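You operate a simulated robot arm through the tools that you are given. There is no shell and no other tool.

Carry out the task below with a simulated robot arm. There is one attempt and no reset: what you move stays moved.

TASK
Put things in order on the top of the long table. At the end: the brown small box from the top of the long table is on the clear glass plate; the yellow weight stands where the brown small box stood; the blue end cap stands where the yellow weight stood; the black roller from the top of the long table stands where the blue end cap stood; whatever was shut is shut again. Leave all else as you found it, and nothing knocked over.

Only the result counts: the job must be done as asked and must still hold three seconds after the hand-in. Knocking over, shifting, dropping, spilling or breaking anything else fails it. Lids that push on must go on centred and level and be pressed home; caps that screw on are set level and turned clockwise until they are tight.

THE ROBOT
A 5-joint arm with a two-finger parallel gripper, fixed in place. Base frame: the origin is at the foot of the arm, x ahead of it, y to its left, z up; the work surface is at about z = 0. Readings come in mm, degrees, newtons and seconds.
With the tool pointing down near the work surface it reaches from about 260 to 680 mm from the base axis. Its first joint turns from -66.0 to 66.0 degrees. The tool tilts only in the upright plane through the base axis and itself; it spins freely about its own axis. Payload 2.9 kg.
The tool frame sits at the grasp point between the pads (the TCP): z along the fingers, y along the line on which they close. The tips reach 30 mm beyond it. The gripper opens to 110 mm. The fingers are 20 mm wide and 10 mm thick; the gripper's body (48 by 112 mm) begins 55 mm behind the TCP.
Orientation is told as [roll, pitch, yaw] about the base's x, y, z axes, in that order, counted from this pose: with the fingers straight down and closing along the base's y, the tool's x points along the base's -x, its y along +y and its z along -z.

THE INTERFACE
- The arm moves only by the tool drive_tool. Its argument "steps" is a list that holds one entry, the list of rows, each a list of 7 numbers: the shift along the tool's x, y, z in mm, then the turn, a rotation vector about the tool's x, y, z in degrees, then the gripper command, from -1 (fully open) to 1 (shut), values between in proportion. In form: [[[dx, dy, dz, ax, ay, az, grip], ...]]. A call has 1 to 20 rows; each row is the pose to reach, as a shift and turn from the pose commanded when the call began, along the tool's axes at that moment. A row lasts 0.2 s, in which the tool goes at most 50 mm and 8.6 degrees; a call with a longer step from one row to the next is refused whole, and so is a gripper value outside its range. A pose out of reach is approached as far as the arm can. The call stops where the force on the tool passes 40 N (or 10 N more than at its start, if that is more) or the arm is blocked; 0.2 s more then pass. The fingers move at their own pace (about 108 mm/s each) and stop on an object; they squeeze with about 20 N. The grip force told is the motor's: it shows also when the fingers shut on nothing. Time passes only in rows, and 0.2 s behind the last, so rows that repeat a pose let the fingers close. The reply holds the time, the measured pose of the TCP, the force on the tool along the base axes, the opening and the grip force, in the units named above and with some noise, with the torque about the TCP (base axes, N m) and any sound that the robot's microphone picked up, and new pictures: "pictures" is both (left out), scene, wrist or none.
- Cameras (640 x 400 px; columns grow to the right, rows downward): "scene" is fixed at [35.8, -467.5, 583.3]; the picture's right is [0.67, -0.74, 0.00], its down [-0.57, -0.52, -0.64] and it looks along [0.47, 0.43, -0.77] (base axes); focal length 308 px, centre (320, 200). "wrist" rides on the gripper at [72, 17, -103] in the tool frame; the picture's right is [-0.23, 0.97, 0.00], its down [-0.76, -0.18, -0.62] and it looks along [-0.61, -0.14, 0.78] (tool axes); focal length 222 px, centre (320, 200). There is no depth. A picture from a camera that has moved, and an enlarged one, comes with that camera's place and axes in the base frame and with its lens.
- close_up(camera, box): a new picture of the part [left, top, right, bottom] of that camera's present view, enlarged. No time passes.
- close_job(): hands the job in; it is judged then, once.

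Nothing tells you positions but the pictures and the camera data. Unless the task says otherwise, let go and move clear before handing in.

The tools are called after "Emit:" by a JSON object that holds its "api" and its "payload". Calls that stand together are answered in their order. drive_tool: Moves the arm, as the interface text tells. Its arguments: {"type":"object","properties":{"steps":{"type":"array","items":{"type":"array","items":{"type":"array","items":{"type":"number"}}}},"pictures":{"type":"string","enum":["both","scene","wrist","none"]}},"required":["steps"]} The other tools are called the same way: close_up (camera, box) takes an enlarged picture of a part of a camera's view; close_job () hands the job in.

At the start:

```text
t: 0.0
position: [345.5, -283.2, 241.6]
orientation: [0.0, 0.0, 0.0]
contact_force: [0.8, 0.6, -0.2]
torque: [-0.04, 0.0, 0.03]
finger_gap: 110.1
gripper_force: 0.1
```

scene: 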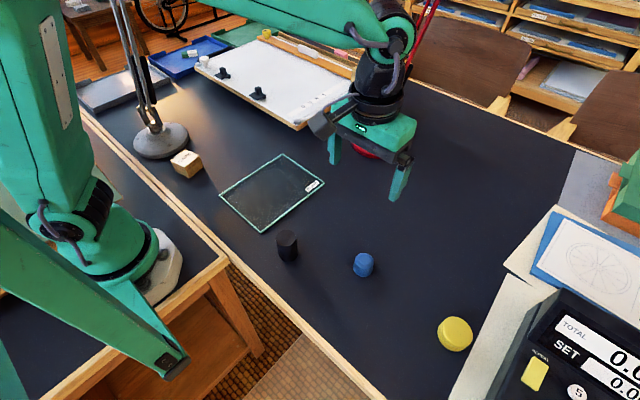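
wrist: 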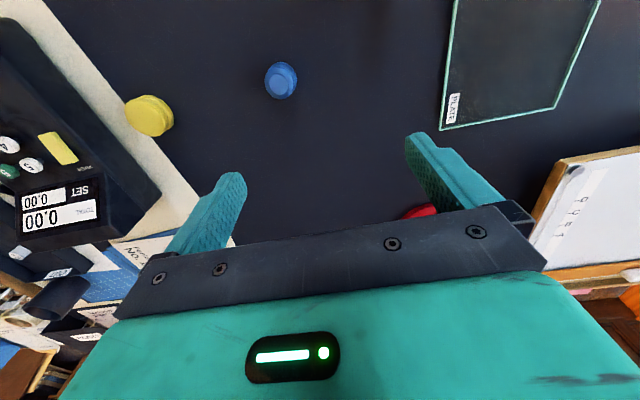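

I see the long table from the scene camera: brown box near the lamp, glass plate in the middle, black roller, blue end cap and yellow weight toward the right, and a red thing behind the gripper. I'll take enlarged pictures first to find the exact positions.

Emit:
{"api": "close_up", "payload": {"camera": "scene", "box": [140, 120, 340, 245]}}

Emit:
{"api": "close_up", "payload": {"camera": "scene", "box": [260, 210, 500, 360]}}

Emit:
{"api": "close_up", "payload": {"camera": "scene", "box": [300, 80, 460, 220]}}

Emit:
{"api": "close_up", "payload": {"camera": "scene", "box": [60, 20, 320, 182]}}

```text
3.20 times, centred on (240, 182) of scene
camera zoom: at [35.8, -467.5, 583.3], right [0.67, -0.74, 0.0], down [-0.57, -0.52, -0.64], along [0.47, 0.43, -0.77], focal length 987 px, centre (576, 256)
```

zoom: 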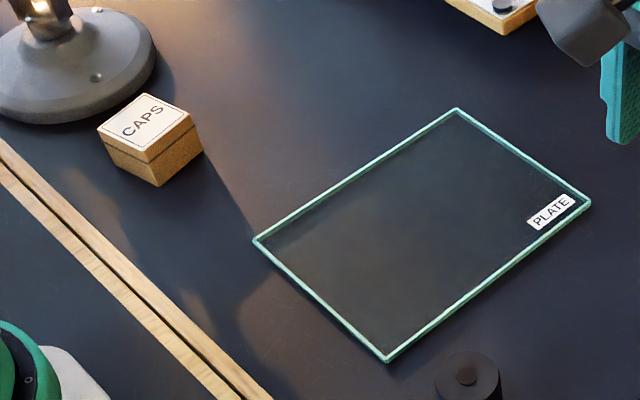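

```text
2.67 times, centred on (380, 285) of scene
camera zoom: at [35.8, -467.5, 583.3], right [0.67, -0.74, 0.0], down [-0.57, -0.52, -0.64], along [0.47, 0.43, -0.77], focal length 822 px, centre (160, -27)
```

zoom: 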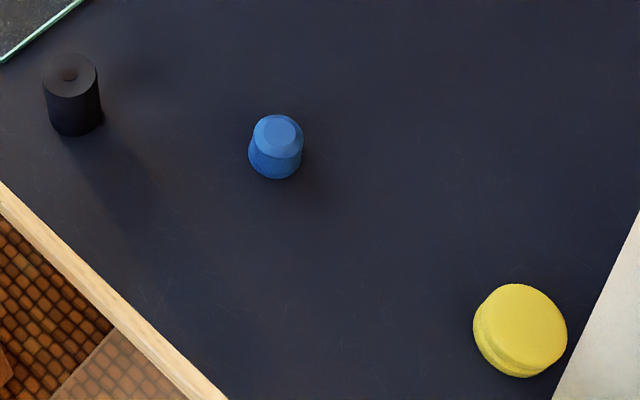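

```text
2.86 times, centred on (380, 150) of scene
camera zoom: at [35.8, -467.5, 583.3], right [0.67, -0.74, 0.0], down [-0.57, -0.52, -0.64], along [0.47, 0.43, -0.77], focal length 881 px, centre (149, 343)
```

zoom: 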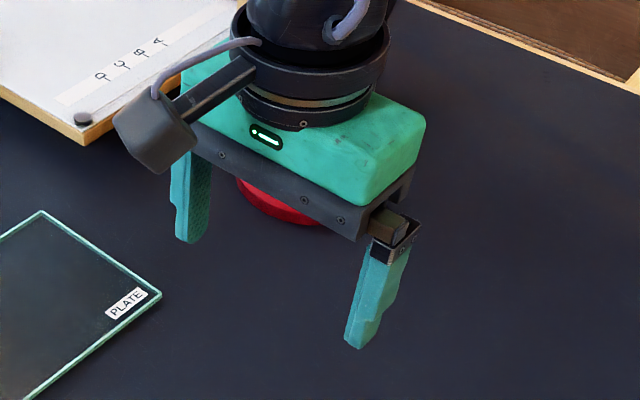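

```text
2.46 times, centred on (190, 101) of scene
camera zoom: at [35.8, -467.5, 583.3], right [0.67, -0.74, 0.0], down [-0.57, -0.52, -0.64], along [0.47, 0.43, -0.77], focal length 759 px, centre (640, 444)
```

zoom: 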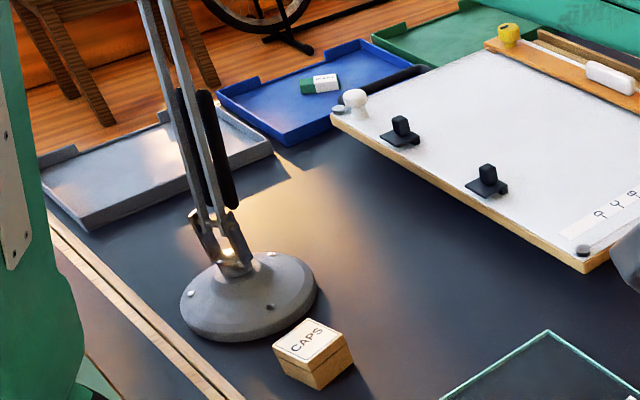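

The blue cap looks to be near (315, -332), yellow near (320, -535), roller near (233, -196), box near (236, 192), and the plate centre near (336, -33). I'll move over the blue cap and use the wrist camera to refine these.

Emit:
{"api": "drive_tool", "payload": {"steps": [[[15, -24, 20, 0, 0, 0, -1], [29.5, -48.8, 41.6, 0, 0, 0, -1], [29.5, -48.8, 41.6, 0, 0, 0, -1]]]}}

```text
t: 0.8
position: [316.2, -329.4, 198.8]
orientation: [-0.1, -0.1, -0.1]
contact_force: [-0.1, 1.1, 0.4]
torque: [0.03, 0.02, -0.04]
finger_gap: 110.2
gripper_force: 0.1
camera wrist: at [244.4, -314.0, 302.5], right [0.23, 0.97, 0.0], down [0.76, -0.18, 0.62], along [0.61, -0.14, -0.78], focal length 222 px, centre (320, 200)
```

scene: 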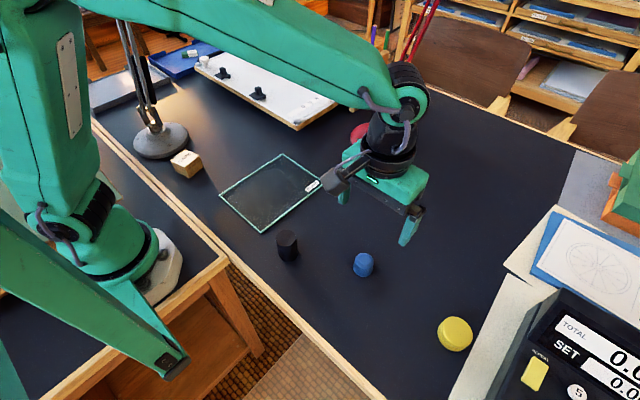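
wrist: 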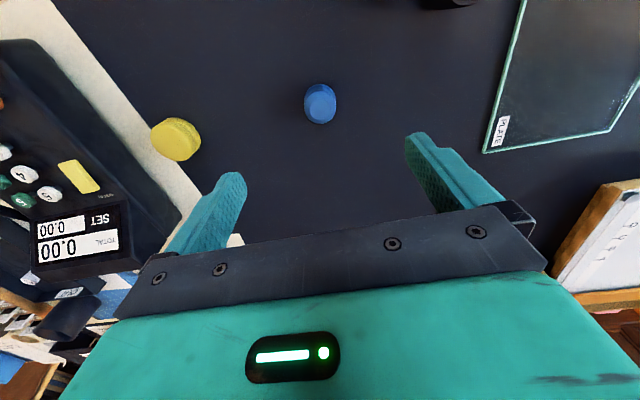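

The blue cap shows almost straight below the tool. I'll enlarge the wrist view to read exact pixels.

Emit:
{"api": "close_up", "payload": {"camera": "wrist", "box": [270, 70, 370, 132]}}

Emit:
{"api": "close_up", "payload": {"camera": "wrist", "box": [110, 90, 240, 172]}}

Emit:
{"api": "close_up", "payload": {"camera": "scene", "box": [320, 110, 400, 160]}}

```text
6.40 times, centred on (320, 101) of wrist
camera zoom: at [244.4, -314.0, 302.5], right [0.23, 0.97, 0.0], down [0.76, -0.18, 0.62], along [0.61, -0.14, -0.78], focal length 1422 px, centre (320, 834)
```

zoom: 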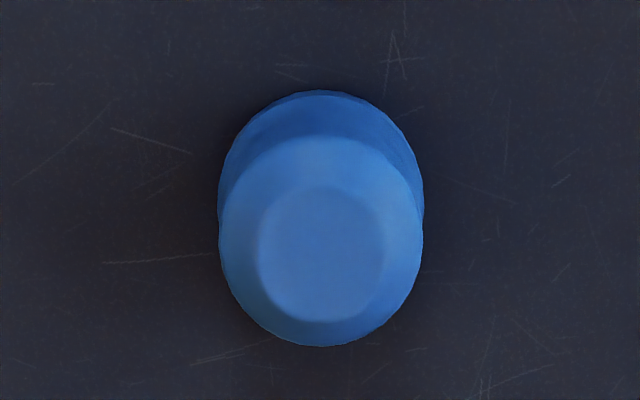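

```text
4.88 times, centred on (175, 131) of wrist
camera zoom: at [244.4, -314.0, 302.5], right [0.23, 0.97, 0.0], down [0.76, -0.18, 0.62], along [0.61, -0.14, -0.78], focal length 1084 px, centre (1027, 537)
```

zoom: 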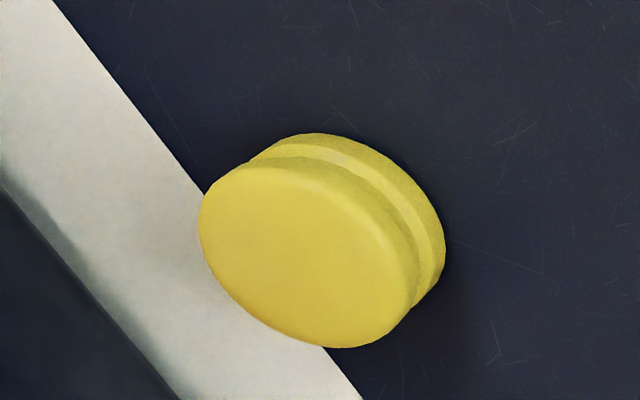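

```text
8.00 times, centred on (360, 135) of scene
camera zoom: at [35.8, -467.5, 583.3], right [0.67, -0.74, 0.0], down [-0.57, -0.52, -0.64], along [0.47, 0.43, -0.77], focal length 2467 px, centre (0, 720)
```

zoom: 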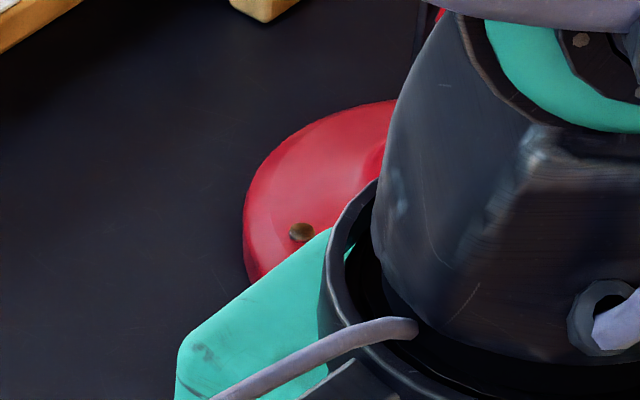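

Blue is at about (319, -331), close to my scene estimate. Next I go above the yellow weight, turning the tool so the fingers close along base x, because yellow sits right beside the cream board.

Emit:
{"api": "drive_tool", "payload": {"steps": [[[-0.5, -18, 0, 0, 0, 8.2, -1], [-1, -36, 0, 0, 0, 16.4, -1], [-1.5, -54, 0, 0, 0, 24.6, -1], [-2, -72, 0, 0, 0, 32.8, -1], [-2.5, -90, 0, 0, 0, 41, -1], [-3, -108, 0, 0, 0, 49.2, -1], [-3.5, -126, 0, 0, 0, 57.4, -1], [-4, -144, 0, 0, 0, 65.6, -1], [-4.5, -165, 0, 0, 0, 73.8, -1], [-5, -185, 0, 0, 0, 82, -1], [-5, -203, 0, 0, 0, 90, -1], [-5, -203, 0, 0, 0, 90, -1]]]}}

```text
t: 3.4
position: [319.7, -533.4, 199.1]
orientation: [0.0, 0.0, -90.1]
contact_force: [-0.5, 0.2, -1.0]
torque: [-0.01, -0.02, -0.02]
finger_gap: 109.8
gripper_force: 0.1
camera wrist: at [337.7, -462.7, 303.3], right [0.97, -0.23, 0.0], down [-0.18, -0.76, 0.62], along [-0.14, -0.61, -0.78], focal length 222 px, centre (320, 200)
```

scene: 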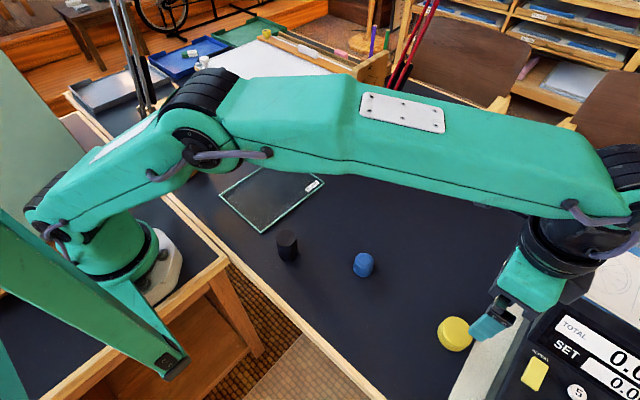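
wrist: 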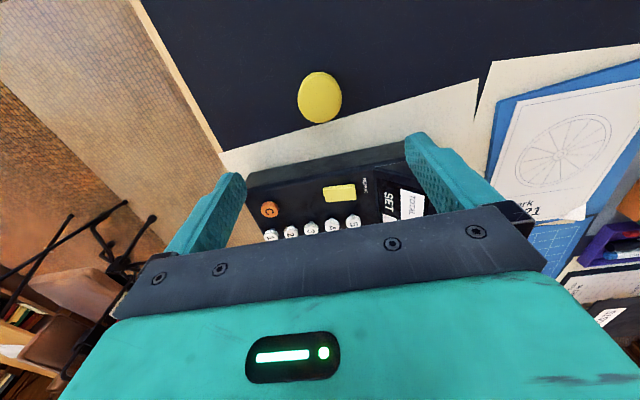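

The yellow weight is under the tool, with a cream board and the price scale just behind it. I'll zoom in to measure it and check clearance to the scale.

Emit:
{"api": "close_up", "payload": {"camera": "wrist", "box": [270, 60, 370, 132]}}

Emit:
{"api": "close_up", "payload": {"camera": "wrist", "box": [200, 40, 520, 240]}}

Emit:
{"api": "close_up", "payload": {"camera": "scene", "box": [420, 200, 640, 400]}}

```text
5.56 times, centred on (320, 96) of wrist
camera zoom: at [337.7, -462.7, 303.3], right [0.97, -0.23, 0.0], down [-0.18, -0.76, 0.62], along [-0.14, -0.61, -0.78], focal length 1234 px, centre (320, 778)
```

zoom: 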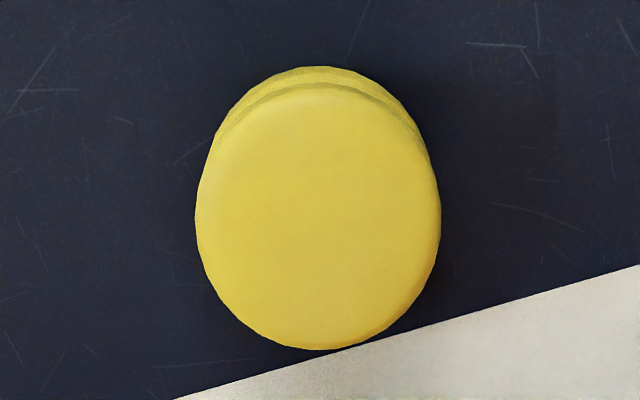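

```text
2.00 times, centred on (360, 140) of wrist
camera zoom: at [337.7, -462.7, 303.3], right [0.97, -0.23, 0.0], down [-0.18, -0.76, 0.62], along [-0.14, -0.61, -0.78], focal length 444 px, centre (240, 320)
```

zoom: 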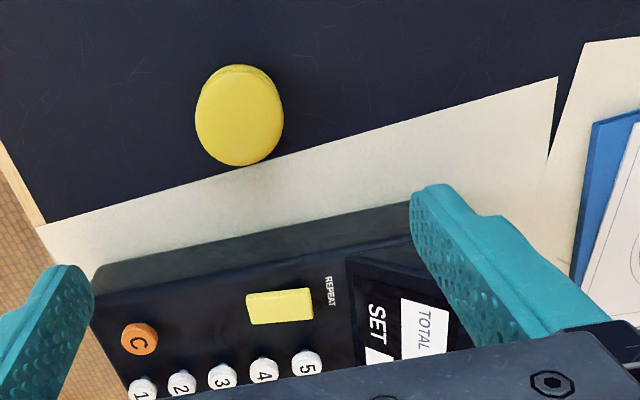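

```text
2.00 times, centred on (530, 300) of scene
camera zoom: at [35.8, -467.5, 583.3], right [0.67, -0.74, 0.0], down [-0.57, -0.52, -0.64], along [0.47, 0.43, -0.77], focal length 617 px, centre (-100, 0)
```

zoom: 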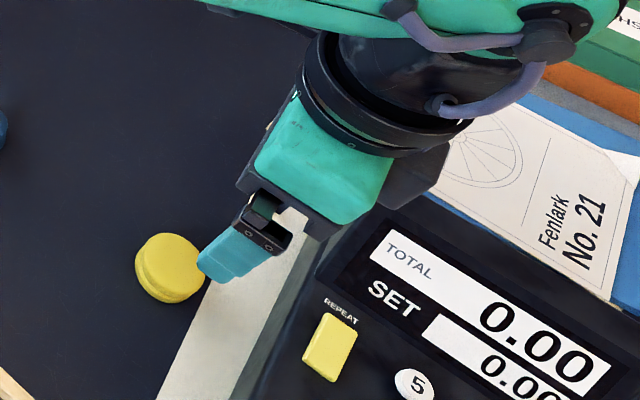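

The yellow weight is at about (321.6, -532.4), roughly 53 mm across and 20 mm high. Next I measure the black roller the same way.

Emit:
{"api": "drive_tool", "payload": {"steps": [[[40, -9, 0, 0, 0, 0, -1], [80, -18, 0, 0, 0, 0, -1], [120, -27, 0, 0, 0, 0, -1], [160, -36, 0, 0, 0, 0, -1], [200, -46, 0, 0, 0, 0, -1], [240, -55, 0, 0, 0, 0, -1], [280, -64, 0, 0, 0, 0, -1], [315, -73, 0, 0, 0, 0, -1], [335, -80, 0, 0, 0, 0, -1], [335, -80, 0, 0, 0, 0, -1]]]}}

```text
t: 5.6
position: [240.5, -196.9, 199.2]
orientation: [0.0, 0.0, -89.9]
contact_force: [0.0, 0.9, 0.0]
torque: [0.01, -0.01, 0.01]
finger_gap: 109.9
gripper_force: 0.0
camera wrist: at [258.1, -126.7, 303.1], right [0.97, -0.23, 0.0], down [-0.18, -0.76, 0.62], along [-0.14, -0.61, -0.78], focal length 222 px, centre (320, 200)
```

scene: 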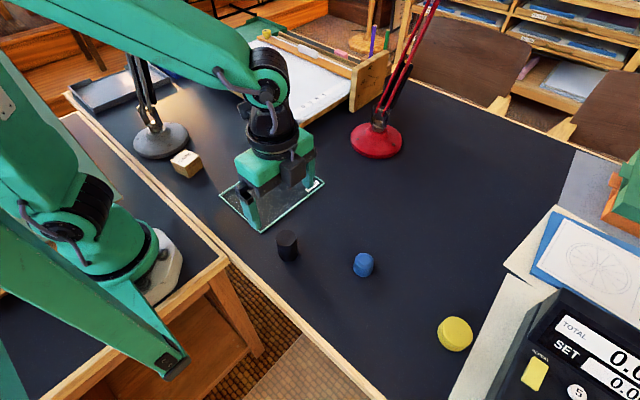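
wrist: 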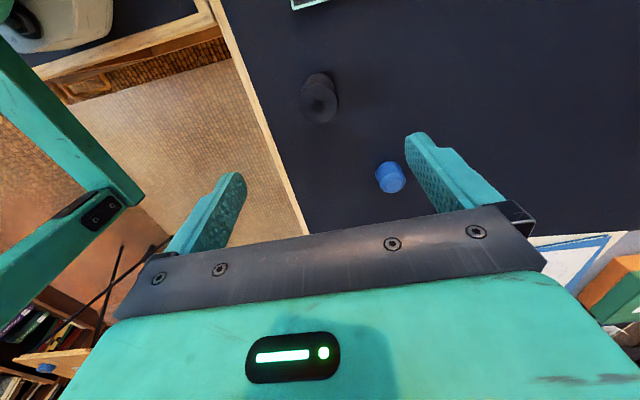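

The black roller is under the tool, near the table's front edge. I'll zoom in on it.

Emit:
{"api": "close_up", "payload": {"camera": "wrist", "box": [270, 60, 370, 132]}}

Emit:
{"api": "close_up", "payload": {"camera": "scene", "box": [100, 0, 420, 200]}}

Emit:
{"api": "close_up", "payload": {"camera": "wrist", "box": [340, 130, 440, 202]}}

```text
5.56 times, centred on (320, 96) of wrist
camera zoom: at [258.1, -126.7, 303.1], right [0.97, -0.23, 0.0], down [-0.18, -0.76, 0.62], along [-0.14, -0.61, -0.78], focal length 1234 px, centre (320, 778)
```

zoom: 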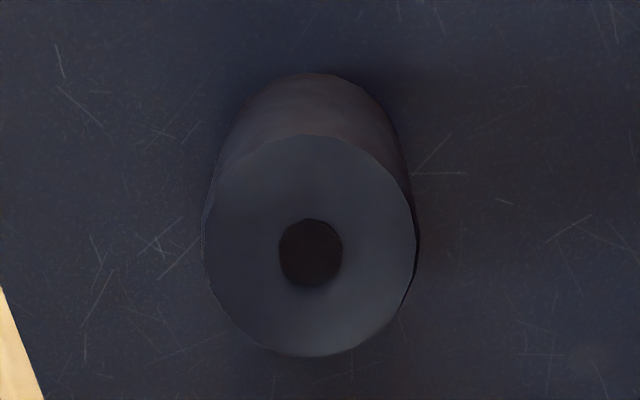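

```text
2.00 times, centred on (260, 100) of scene
camera zoom: at [35.8, -467.5, 583.3], right [0.67, -0.74, 0.0], down [-0.57, -0.52, -0.64], along [0.47, 0.43, -0.77], focal length 617 px, centre (440, 400)
```

zoom: 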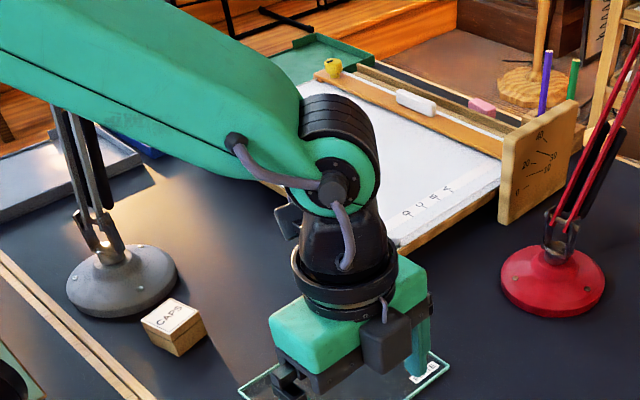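

```text
5.56 times, centred on (390, 166) of wrist
camera zoom: at [258.1, -126.7, 303.1], right [0.97, -0.23, 0.0], down [-0.18, -0.76, 0.62], along [-0.14, -0.61, -0.78], focal length 1234 px, centre (-69, 389)
```

zoom: 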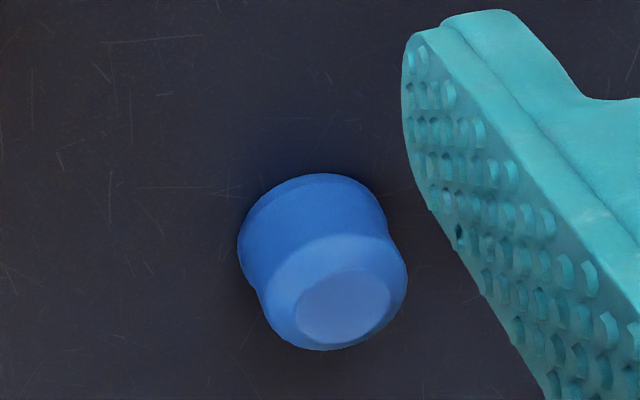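

The black roller is at about (242, -191), 40 mm across and about 60 mm high. Next I move over the glass plate, turning the tool back to yaw 0, to measure the plate and get a look at the lamp.

Emit:
{"api": "drive_tool", "payload": {"steps": [[[15, 8, -4, 0, 0, -8.2, -1], [31, 16, -8, 0, 0, -16.4, -1], [46, 24, -12, 0, 0, -24.6, -1], [62, 32, -16, 0, 0, -32.8, -1], [77, 40, -20, 0, 0, -41, -1], [93, 48, -24, 0, 0, -49.2, -1], [108, 57, -28, 0, 0, -57.4, -1], [124, 65, -32, 0, 0, -65.6, -1], [140, 73, -36, 0, 0, -73.8, -1], [155, 81, -40, 0, 0, -82, -1], [170, 89, -40, 0, 0, -90, -1], [170, 89, -40, 0, 0, -90, -1]]]}}

```text
t: 8.2
position: [328.7, -29.2, 240.5]
orientation: [0.0, 0.0, 0.1]
contact_force: [-0.1, -0.4, -0.8]
torque: [0.01, -0.02, -0.02]
finger_gap: 109.9
gripper_force: 0.1
camera wrist: at [257.8, -13.3, 343.7], right [0.23, 0.97, 0.0], down [0.76, -0.18, 0.62], along [0.61, -0.14, -0.78], focal length 222 px, centre (320, 200)
```

scene: 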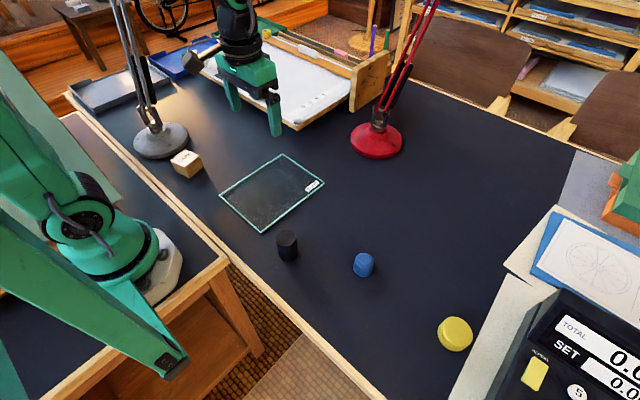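
wrist: 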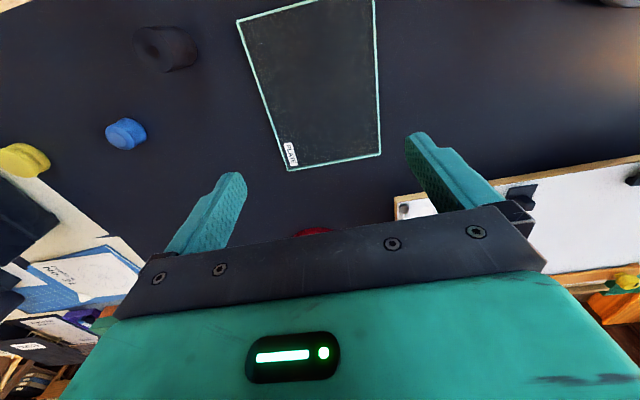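

The plate's centre comes out at about (343, -31). I'll zoom in on the lamp and the box before approaching them.

Emit:
{"api": "close_up", "payload": {"camera": "scene", "box": [70, 0, 230, 190]}}

Emit:
{"api": "close_up", "payload": {"camera": "scene", "box": [160, 140, 220, 185]}}

```text
2.11 times, centred on (150, 95) of scene
camera zoom: at [35.8, -467.5, 583.3], right [0.67, -0.74, 0.0], down [-0.57, -0.52, -0.64], along [0.47, 0.43, -0.77], focal length 649 px, centre (678, 421)
```

zoom: 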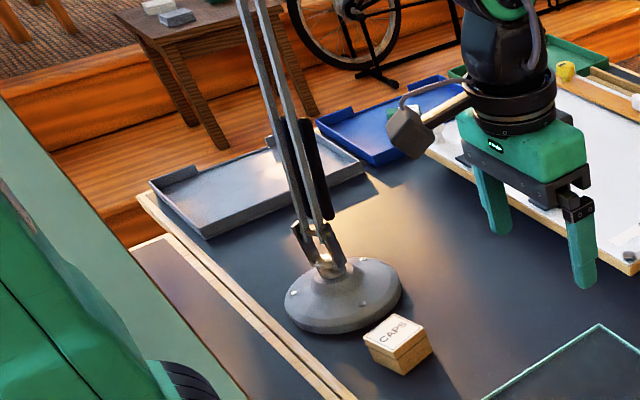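

```text
8.89 times, centred on (190, 162) of scene
camera zoom: at [35.8, -467.5, 583.3], right [0.67, -0.74, 0.0], down [-0.57, -0.52, -0.64], along [0.47, 0.43, -0.77], focal length 2741 px, centre (1476, 533)
```

zoom: 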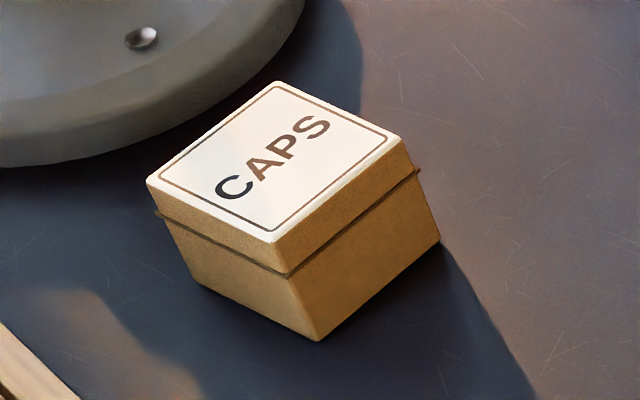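

The box has a lid with a seam about two-thirds of the way up. It measures about 48 mm square and 42 mm high, is turned roughly 10°, and stands near (242, 189). The grey lamp base is about 60 mm behind it. I'll turn to yaw +90 and stop partway, so the wrist camera can look toward the box and lamp.

Emit:
{"api": "drive_tool", "payload": {"steps": [[[3, 10, 0, 0, 0, -8.2, -1], [7, 20, 0, 0, 0, -16.4, -1], [10, 30, 0, 0, 0, -24.6, -1], [14, 41, 0, 0, 0, -32.8, -1], [18, 52, 0, 0, 0, -41, -1], [22, 63, 0, 0, 0, -49.2, -1], [26, 74, 0, 0, 0, -57.4, -1], [30, 85, 0, 0, 0, -65.6, -1], [33, 97, 0, 0, 0, -73.8, -1], [36, 109, 0, 0, 0, -82, -1], [40, 120, 0, 0, 0, -90, -1], [40, 120, 0, 0, 0, -90, -1]]]}}

```text
t: 10.8
position: [289.9, 90.0, 242.2]
orientation: [0.1, 0.1, 90.1]
contact_force: [-0.3, -0.4, -0.8]
torque: [-0.02, 0.03, -0.06]
finger_gap: 110.0
gripper_force: 0.1
camera wrist: at [273.6, 16.2, 343.8], right [-0.97, 0.23, 0.0], down [0.18, 0.76, 0.62], along [0.14, 0.61, -0.78], focal length 222 px, centre (320, 200)
```

scene: 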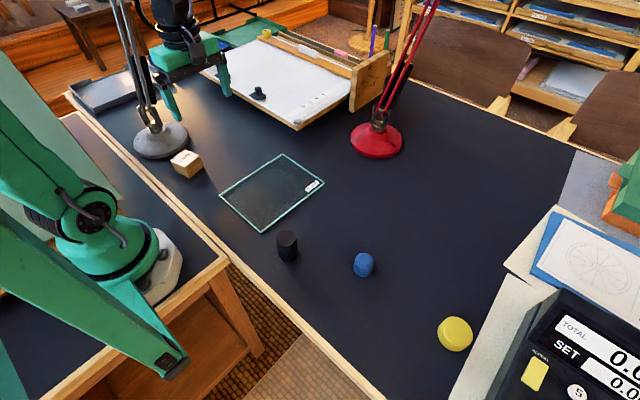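
wrist: 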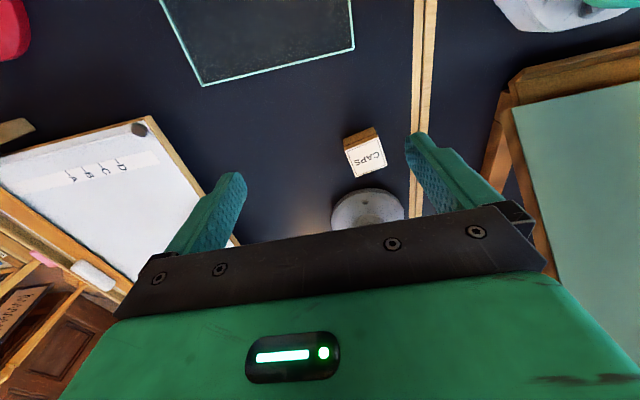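

The lamp base's near edge is at about y = 268, and the box is clear of it. I'll zoom in on the box and then go above it.

Emit:
{"api": "close_up", "payload": {"camera": "wrist", "box": [300, 100, 460, 240]}}

Emit:
{"api": "drive_tool", "payload": {"steps": [[[-20, 10, 10, 0, 0, -3, -1], [-40, 20, 20, 0, 0, -6, -1], [-60, 30, 30, 0, 0, -8, -1], [-80, 40, 40, 0, 0, -10, -1], [-99, 48, 40, 0, 0, -10, -1], [-99, 48, 40, 0, 0, -10, -1]]]}}

```text
2.86 times, centred on (380, 170) of wrist
camera zoom: at [273.6, 16.2, 343.8], right [-0.97, 0.23, 0.0], down [0.18, 0.76, 0.62], along [0.14, 0.61, -0.78], focal length 635 px, centre (149, 286)
```

zoom: 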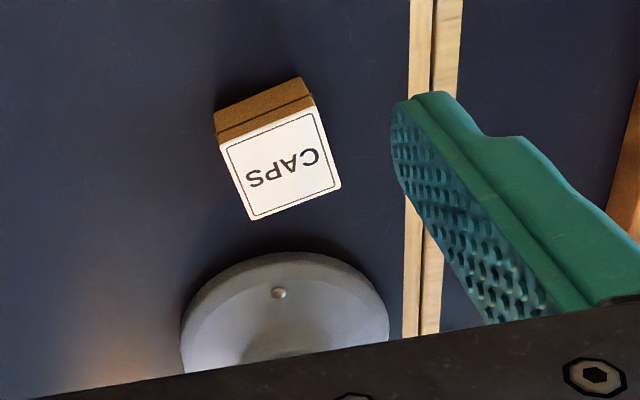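

```text
t: 12.2
position: [240.1, 190.2, 199.8]
orientation: [-0.1, 0.1, 100.0]
contact_force: [0.4, -1.2, -0.7]
torque: [-0.01, -0.01, -0.02]
finger_gap: 110.1
gripper_force: 0.0
camera wrist: at [236.5, 114.6, 303.7], right [-1.0, 0.05, 0.0], down [0.04, 0.78, 0.62], along [0.03, 0.62, -0.78], focal length 222 px, centre (320, 200)
```

scene: 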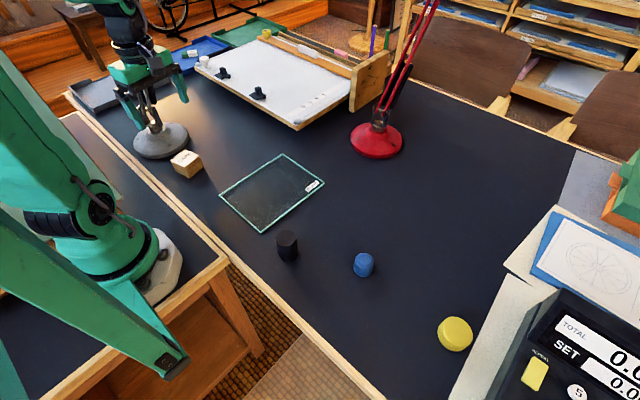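
wrist: 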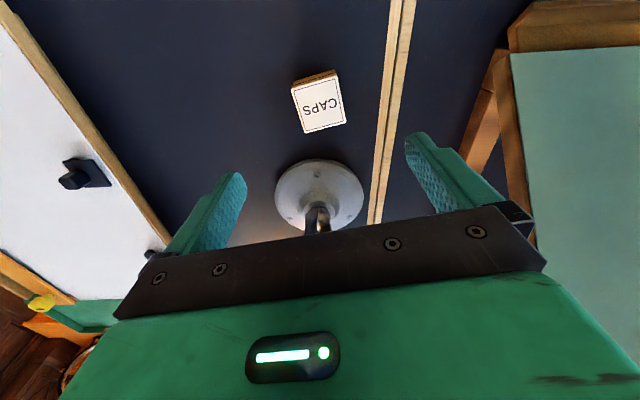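

I'm now above the box. I'll zoom in for its exact pose.

Emit:
{"api": "close_up", "payload": {"camera": "wrist", "box": [270, 60, 370, 140]}}

Emit:
{"api": "close_up", "payload": {"camera": "wrist", "box": [240, 60, 440, 240]}}

Emit:
{"api": "close_up", "payload": {"camera": "scene", "box": [70, 0, 270, 190]}}

```text
5.00 times, centred on (320, 100) of wrist
camera zoom: at [236.5, 114.6, 303.7], right [-1.0, 0.05, 0.0], down [0.04, 0.78, 0.62], along [0.03, 0.62, -0.78], focal length 1111 px, centre (320, 700)
```

zoom: 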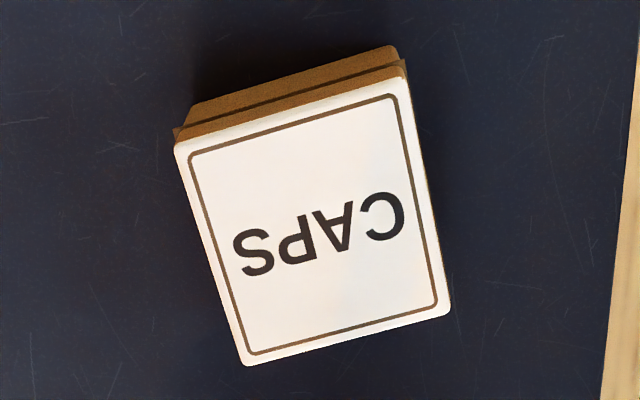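

```text
2.22 times, centred on (340, 150) of wrist
camera zoom: at [236.5, 114.6, 303.7], right [-1.0, 0.05, 0.0], down [0.04, 0.78, 0.62], along [0.03, 0.62, -0.78], focal length 494 px, centre (276, 311)
```

zoom: 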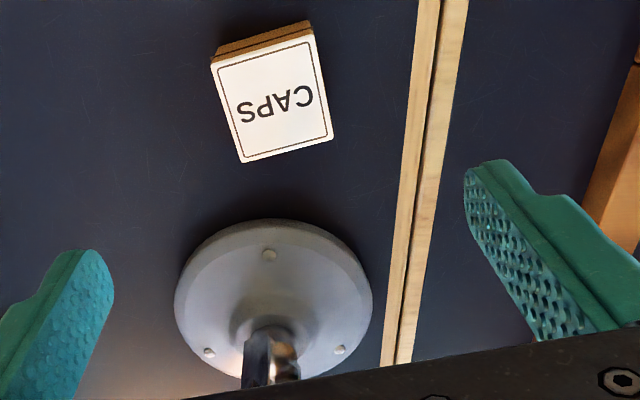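

```text
2.11 times, centred on (170, 95) of scene
camera zoom: at [35.8, -467.5, 583.3], right [0.67, -0.74, 0.0], down [-0.57, -0.52, -0.64], along [0.47, 0.43, -0.77], focal length 649 px, centre (636, 421)
```

zoom: 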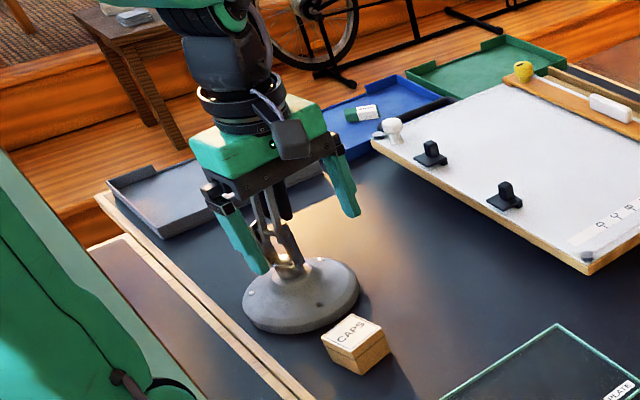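

The box is centred at about (242, 189), turned 12°, and 50 × 50 × 42 mm, almost exactly under the tool. I'll align the fingers to it (yaw 102), narrow the opening to about 80 mm and go down around it.

Emit:
{"api": "drive_tool", "payload": {"steps": [[[0, 0, 0, 0, 0, -2, -0.45], [0, 0, 40, 0, 0, -2, -0.45], [0, 0, 80, 0, 0, -2, -0.45], [0, 0, 115, 0, 0, -2, -0.45], [0, 0, 140, 0, 0, -2, -0.45], [0, 0, 155, 0, 0, -2, -0.45], [0, 0, 166, 0, 0, -2, -0.45], [0, 0, 166, 0, 0, -2, -0.45]]]}}

```text
t: 14.0
position: [241.4, 190.0, 32.1]
orientation: [0.0, -0.1, 102.0]
contact_force: [0.5, -0.3, 0.1]
torque: [0.01, 0.0, 0.0]
finger_gap: 80.0
gripper_force: 0.0
camera wrist: at [240.5, 113.7, 137.0], right [-1.0, 0.02, 0.0], down [0.02, 0.78, 0.62], along [0.01, 0.62, -0.78], focal length 222 px, centre (320, 200)
```

scene: 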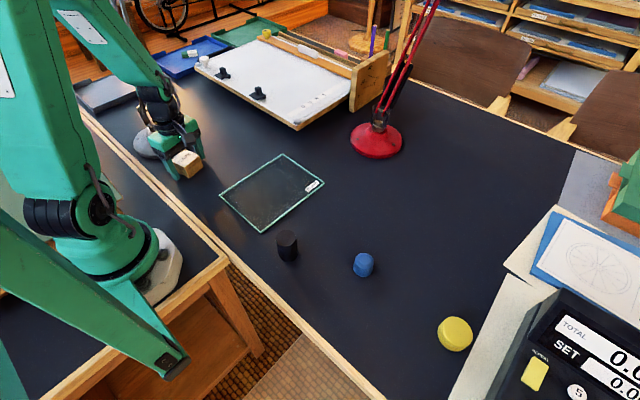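
wrist: 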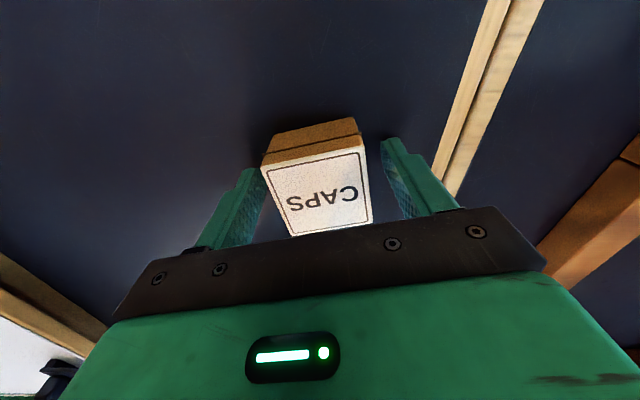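

The box sits between the fingers, centred. I'll close on it.

Emit:
{"api": "drive_tool", "payload": {"steps": [[[0, 0, 0, 0, 0, 0, 0], [0, 0, 0, 0, 0, 0, 0.3], [0, 0, 0, 0, 0, 0, 1], [0, 0, 0, 0, 0, 0, 1]]], "pictures": "wrist"}}

Emit:
{"api": "close_up", "payload": {"camera": "wrist", "box": [220, 100, 420, 240]}}

```text
t: 15.0
position: [241.0, 190.1, 33.9]
orientation: [0.0, 0.0, 101.9]
contact_force: [0.3, -0.2, 0.4]
torque: [-0.02, -0.05, 0.04]
finger_gap: 51.7
gripper_force: 20.4
camera wrist: at [240.5, 113.8, 137.2], right [-1.0, 0.02, 0.0], down [0.02, 0.78, 0.62], along [0.01, 0.62, -0.78], focal length 222 px, centre (320, 200)
```

wrist: 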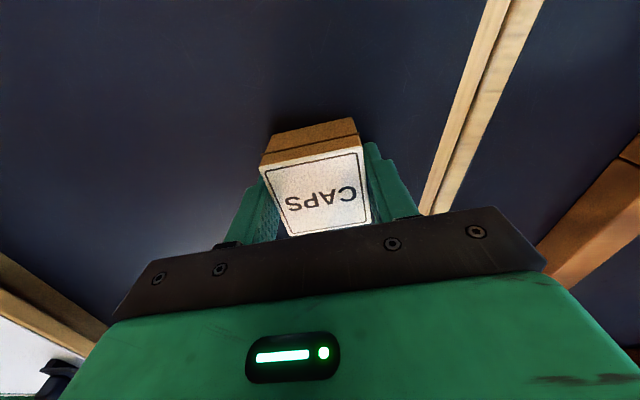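

```text
2.86 times, centred on (320, 170) of wrist
camera zoom: at [240.5, 113.8, 137.2], right [-1.0, 0.02, 0.0], down [0.02, 0.78, 0.62], along [0.01, 0.62, -0.78], focal length 635 px, centre (320, 286)
```

zoom: 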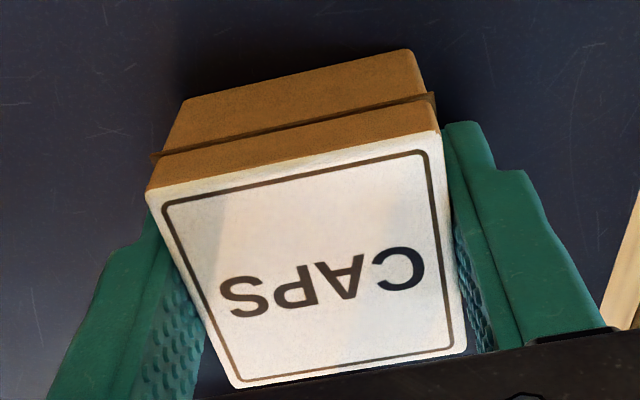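

Gripped at a 51.7 mm gap. I'll lift slightly and check that base and lid come up together.

Emit:
{"api": "drive_tool", "payload": {"steps": [[[0, 0, -4, 0, 0, 0, 1], [0, 0, -8, 0, 0, 0, 1], [0, 0, -14, 0, 0, 0, 1], [0, 0, -20, 0, 0, 0, 1], [0, 0, -20, 0, 0, 0, 1]]]}}

Emit:
{"api": "close_up", "payload": {"camera": "wrist", "box": [220, 100, 420, 240]}}

Emit:
{"api": "close_up", "payload": {"camera": "scene", "box": [130, 100, 250, 200]}}

```text
t: 16.2
position: [241.1, 191.3, 52.8]
orientation: [0.0, -0.1, 102.0]
contact_force: [1.7, -0.2, -1.0]
torque: [0.02, -0.01, 0.02]
finger_gap: 51.9
gripper_force: 19.9
camera wrist: at [241.2, 114.7, 157.4], right [-1.0, 0.02, 0.0], down [0.02, 0.78, 0.62], along [0.01, 0.62, -0.78], focal length 222 px, centre (320, 200)
```

scene: 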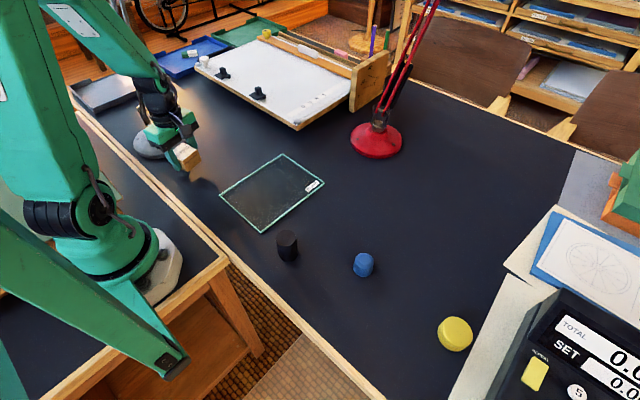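
wrist: 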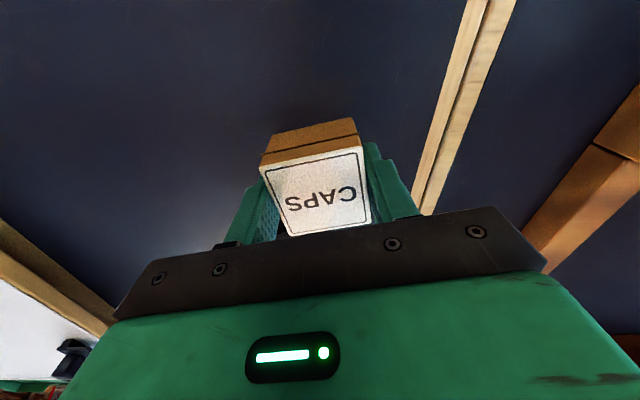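

```text
2.86 times, centred on (320, 170) of wrist
camera zoom: at [241.2, 114.7, 157.4], right [-1.0, 0.02, 0.0], down [0.02, 0.78, 0.62], along [0.01, 0.62, -0.78], focal length 635 px, centre (320, 286)
```

zoom: 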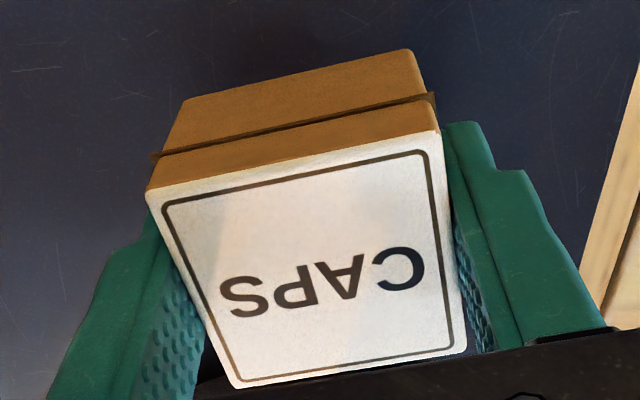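

```text
4.00 times, centred on (190, 150) of scene
camera zoom: at [35.8, -467.5, 583.3], right [0.67, -0.74, 0.0], down [-0.57, -0.52, -0.64], along [0.47, 0.43, -0.77], focal length 1233 px, centre (840, 400)
```

zoom: 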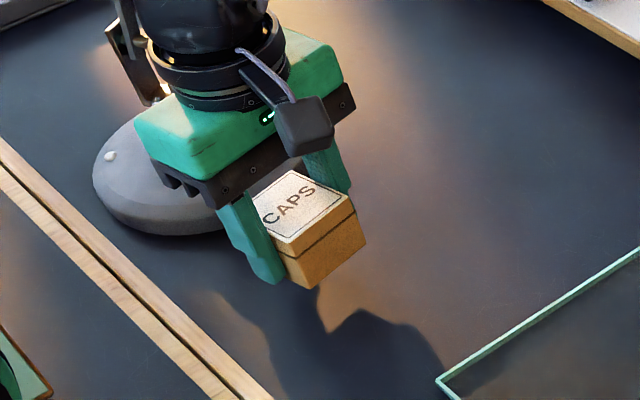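

The box came up cleanly, with the lid closed and level. I'll carry it up and over to the plate centre near (343, -31), turning the tool to yaw 0.

Emit:
{"api": "drive_tool", "payload": {"steps": [[[0, 0, -35, 0, 0, 0, 1], [0, 0, -70, 0, 0, 0, 1], [18.2, -4.1, -80, 0, 0, 7.8, 1], [36.3, -8.2, -80, 0, 0, 15.7, 1], [54.5, -12.2, -80, 0, 0, 23.5, 1], [72.7, -16.3, -80, 0, 0, 31.4, 1], [90.8, -20.4, -80, 0, 0, 39.2, 1], [109, -24.5, -80, 0, 0, 47.1, 1], [127.2, -28.6, -80, 0, 0, 54.9, 1], [145.4, -32.6, -80, 0, 0, 62.8, 1], [163.5, -36.7, -80, 0, 0, 70.6, 1], [181.7, -40.8, -80, 0, 0, 78.5, 1], [199.9, -44.9, -80, 0, 0, 86.3, 1], [218, -49, -80, 0, 0, 94.2, 1], [236.2, -53, -80, 0, 0, 102, 1], [236.2, -53, -80, 0, 0, 102, 1]]]}}

```text
t: 19.6
position: [342.7, -31.1, 133.5]
orientation: [0.0, 0.0, -0.1]
contact_force: [0.6, 0.2, -0.4]
torque: [-0.03, 0.01, 0.03]
finger_gap: 51.6
gripper_force: 19.9
camera wrist: at [271.0, -15.2, 237.2], right [0.23, 0.97, 0.0], down [0.76, -0.18, 0.62], along [0.61, -0.14, -0.78], focal length 222 px, centre (320, 200)
```

scene: 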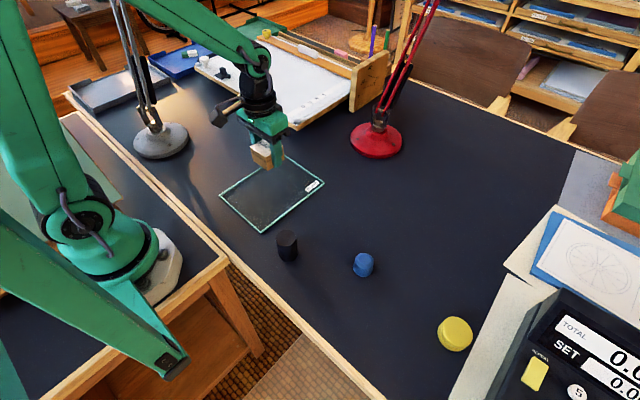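
wrist: 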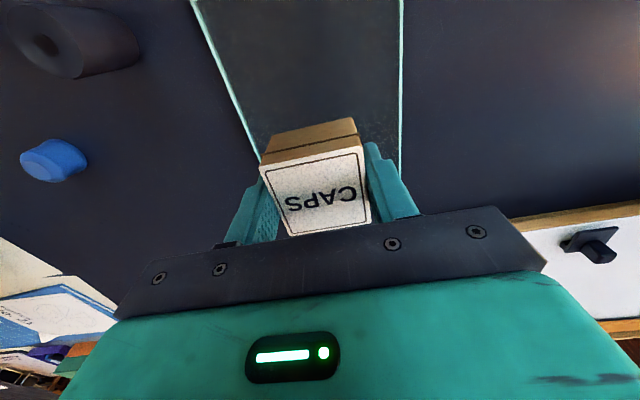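

I'm over the plate centre. I'll lower to about 10 mm above the plate surface, then creep down.

Emit:
{"api": "drive_tool", "payload": {"steps": [[[0, 0, 30, 0, 0, 0, 1], [0, 0, 60, 0, 0, 0, 1], [0, 0, 78, 0, 0, 0, 1], [0, 0, 86, 0, 0, 0, 1], [0, 0, 88, 0, 0, 0, 1], [0, 0, 88, 0, 0, 0, 1]]], "pictures": "scene"}}

Emit:
{"api": "close_up", "payload": {"camera": "scene", "box": [210, 120, 340, 240]}}

```text
t: 21.0
position: [341.6, -29.6, 45.5]
orientation: [0.0, 0.0, 0.0]
contact_force: [-0.2, 0.1, -1.0]
torque: [-0.03, 0.0, 0.02]
finger_gap: 51.5
gripper_force: 19.7
```

scene: 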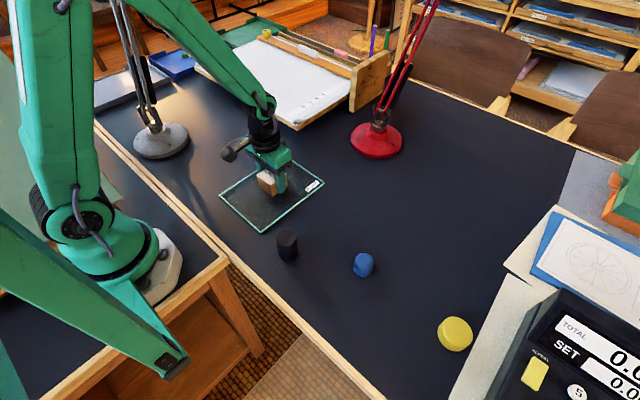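

```text
3.33 times, centred on (275, 180) of scene
camera zoom: at [35.8, -467.5, 583.3], right [0.67, -0.74, 0.0], down [-0.57, -0.52, -0.64], along [0.47, 0.43, -0.77], focal length 1028 px, centre (470, 267)
```

zoom: 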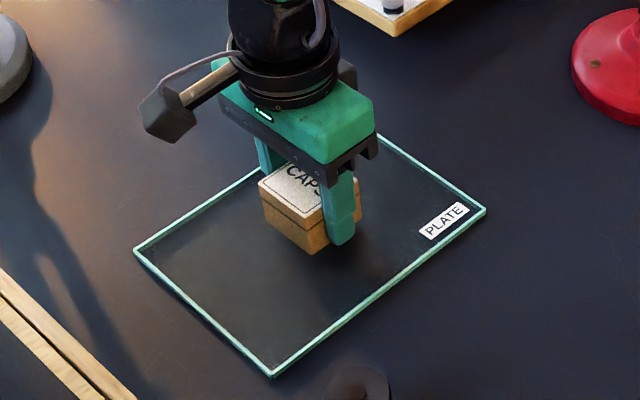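

The box is about 12 mm above the table level, hovering over the plate. I'll creep down and watch the contact force.

Emit:
{"api": "drive_tool", "payload": {"steps": [[[0, 0, 1, 0, 0, 0, 1], [0, 0, 2, 0, 0, 0, 1], [0, 0, 3, 0, 0, 0, 1], [0, 0, 4, 0, 0, 0, 1], [0, 0, 4, 0, 0, 0, 1]]], "pictures": "none"}}

Emit:
{"api": "drive_tool", "payload": {"steps": [[[0, 0, 0.5, 0, 0, 0, 1], [0, 0, 1, 0, 0, 0, 1], [0, 0, 1, 0, 0, 0, 1]]], "pictures": "none"}}

Emit:
{"api": "drive_tool", "payload": {"steps": [[[0, 0, 0.5, 0, 0, 0, 1], [0, 0, 1, 0, 0, 0, 1], [0, 0, 1, 0, 0, 0, 1]]], "pictures": "none"}}

```text
t: 22.2
position: [343.0, -30.4, 42.4]
orientation: [0.0, 0.0, 0.0]
contact_force: [-1.0, -0.3, -0.9]
torque: [-0.02, 0.0, 0.0]
finger_gap: 51.6
gripper_force: 20.6
```

```text
t: 23.0
position: [341.3, -29.8, 40.3]
orientation: [0.0, -0.1, 0.1]
contact_force: [-0.4, 0.2, -0.4]
torque: [0.03, 0.0, 0.0]
finger_gap: 51.6
gripper_force: 20.0
```

```text
t: 23.8
position: [343.0, -29.3, 39.8]
orientation: [-0.1, -0.1, 0.0]
contact_force: [-0.1, 0.0, -0.6]
torque: [-0.02, 0.02, 0.02]
finger_gap: 51.7
gripper_force: 19.8
```

No contact yet at z ≈ 40, so I'll keep creeping down.

Emit:
{"api": "drive_tool", "payload": {"steps": [[[0, 0, 0.5, 0, 0, 0, 1], [0, 0, 1, 0, 0, 0, 1], [0, 0, 1, 0, 0, 0, 1]]], "pictures": "none"}}

Emit:
{"api": "drive_tool", "payload": {"steps": [[[0, 0, 0.5, 0, 0, 0, 1], [0, 0, 0.5, 0, 0, 0, 1]]], "pictures": "wrist"}}

Emit:
{"api": "close_up", "payload": {"camera": "wrist", "box": [220, 100, 420, 240]}}

```text
t: 24.6
position: [341.8, -30.5, 38.4]
orientation: [0.0, 0.0, 0.0]
contact_force: [-0.8, -0.3, -0.2]
torque: [-0.01, 0.03, -0.02]
finger_gap: 51.6
gripper_force: 19.7
```

```text
t: 25.2
position: [342.8, -30.0, 38.7]
orientation: [0.0, 0.0, 0.1]
contact_force: [-5.3, 0.5, 11.6]
torque: [0.04, 0.15, 0.01]
finger_gap: 51.4
gripper_force: 19.7
camera wrist: at [271.1, -15.2, 142.1], right [0.23, 0.97, 0.0], down [0.76, -0.18, 0.62], along [0.61, -0.14, -0.78], focal length 222 px, centre (320, 200)
```

wrist: 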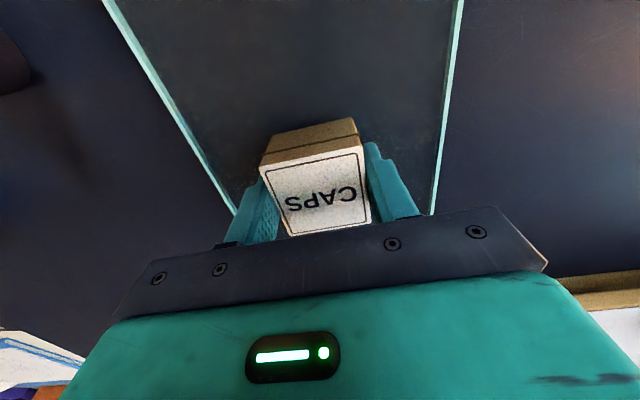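

```text
2.86 times, centred on (320, 170) of wrist
camera zoom: at [271.1, -15.2, 142.1], right [0.23, 0.97, 0.0], down [0.76, -0.18, 0.62], along [0.61, -0.14, -0.78], focal length 635 px, centre (320, 286)
```

zoom: 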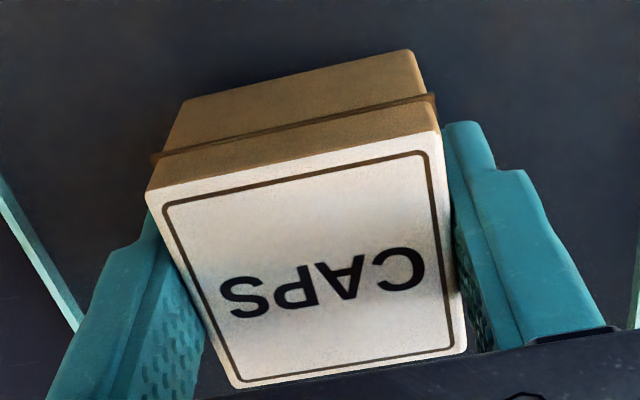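

Contact came with about 12 N, so the box is resting on the plate. I'll relieve the force slightly and release gently.

Emit:
{"api": "drive_tool", "payload": {"steps": [[[0, 0, -0.4, 0, 0, 0, 1], [0, 0, -0.4, 0, 0, 0, 1]]], "pictures": "none"}}

Emit:
{"api": "drive_tool", "payload": {"steps": [[[0, 0, 0, 0, 0, 0, 0.04], [0, 0, 0, 0, 0, 0, 0], [0, 0, 0, 0, 0, 0, -0.1], [0, 0, 0, 0, 0, 0, -0.3], [0, 0, 0, 0, 0, 0, -0.4]]], "pictures": "wrist"}}

```text
t: 25.8
position: [342.4, -30.4, 37.9]
orientation: [0.1, 0.0, 0.0]
contact_force: [0.2, 0.5, 1.7]
torque: [-0.01, 0.04, -0.03]
finger_gap: 51.8
gripper_force: 19.7
```

```text
t: 27.0
position: [343.6, -29.8, 38.4]
orientation: [0.0, 0.0, 0.0]
contact_force: [-0.4, -0.1, -0.1]
torque: [0.01, -0.03, -0.03]
finger_gap: 76.9
gripper_force: 0.0
camera wrist: at [271.2, -15.5, 142.3], right [0.23, 0.97, 0.0], down [0.76, -0.18, 0.62], along [0.61, -0.14, -0.78], focal length 222 px, centre (320, 200)
```

wrist: 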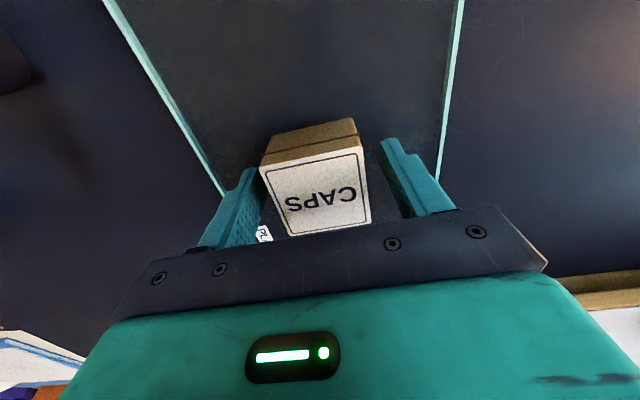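

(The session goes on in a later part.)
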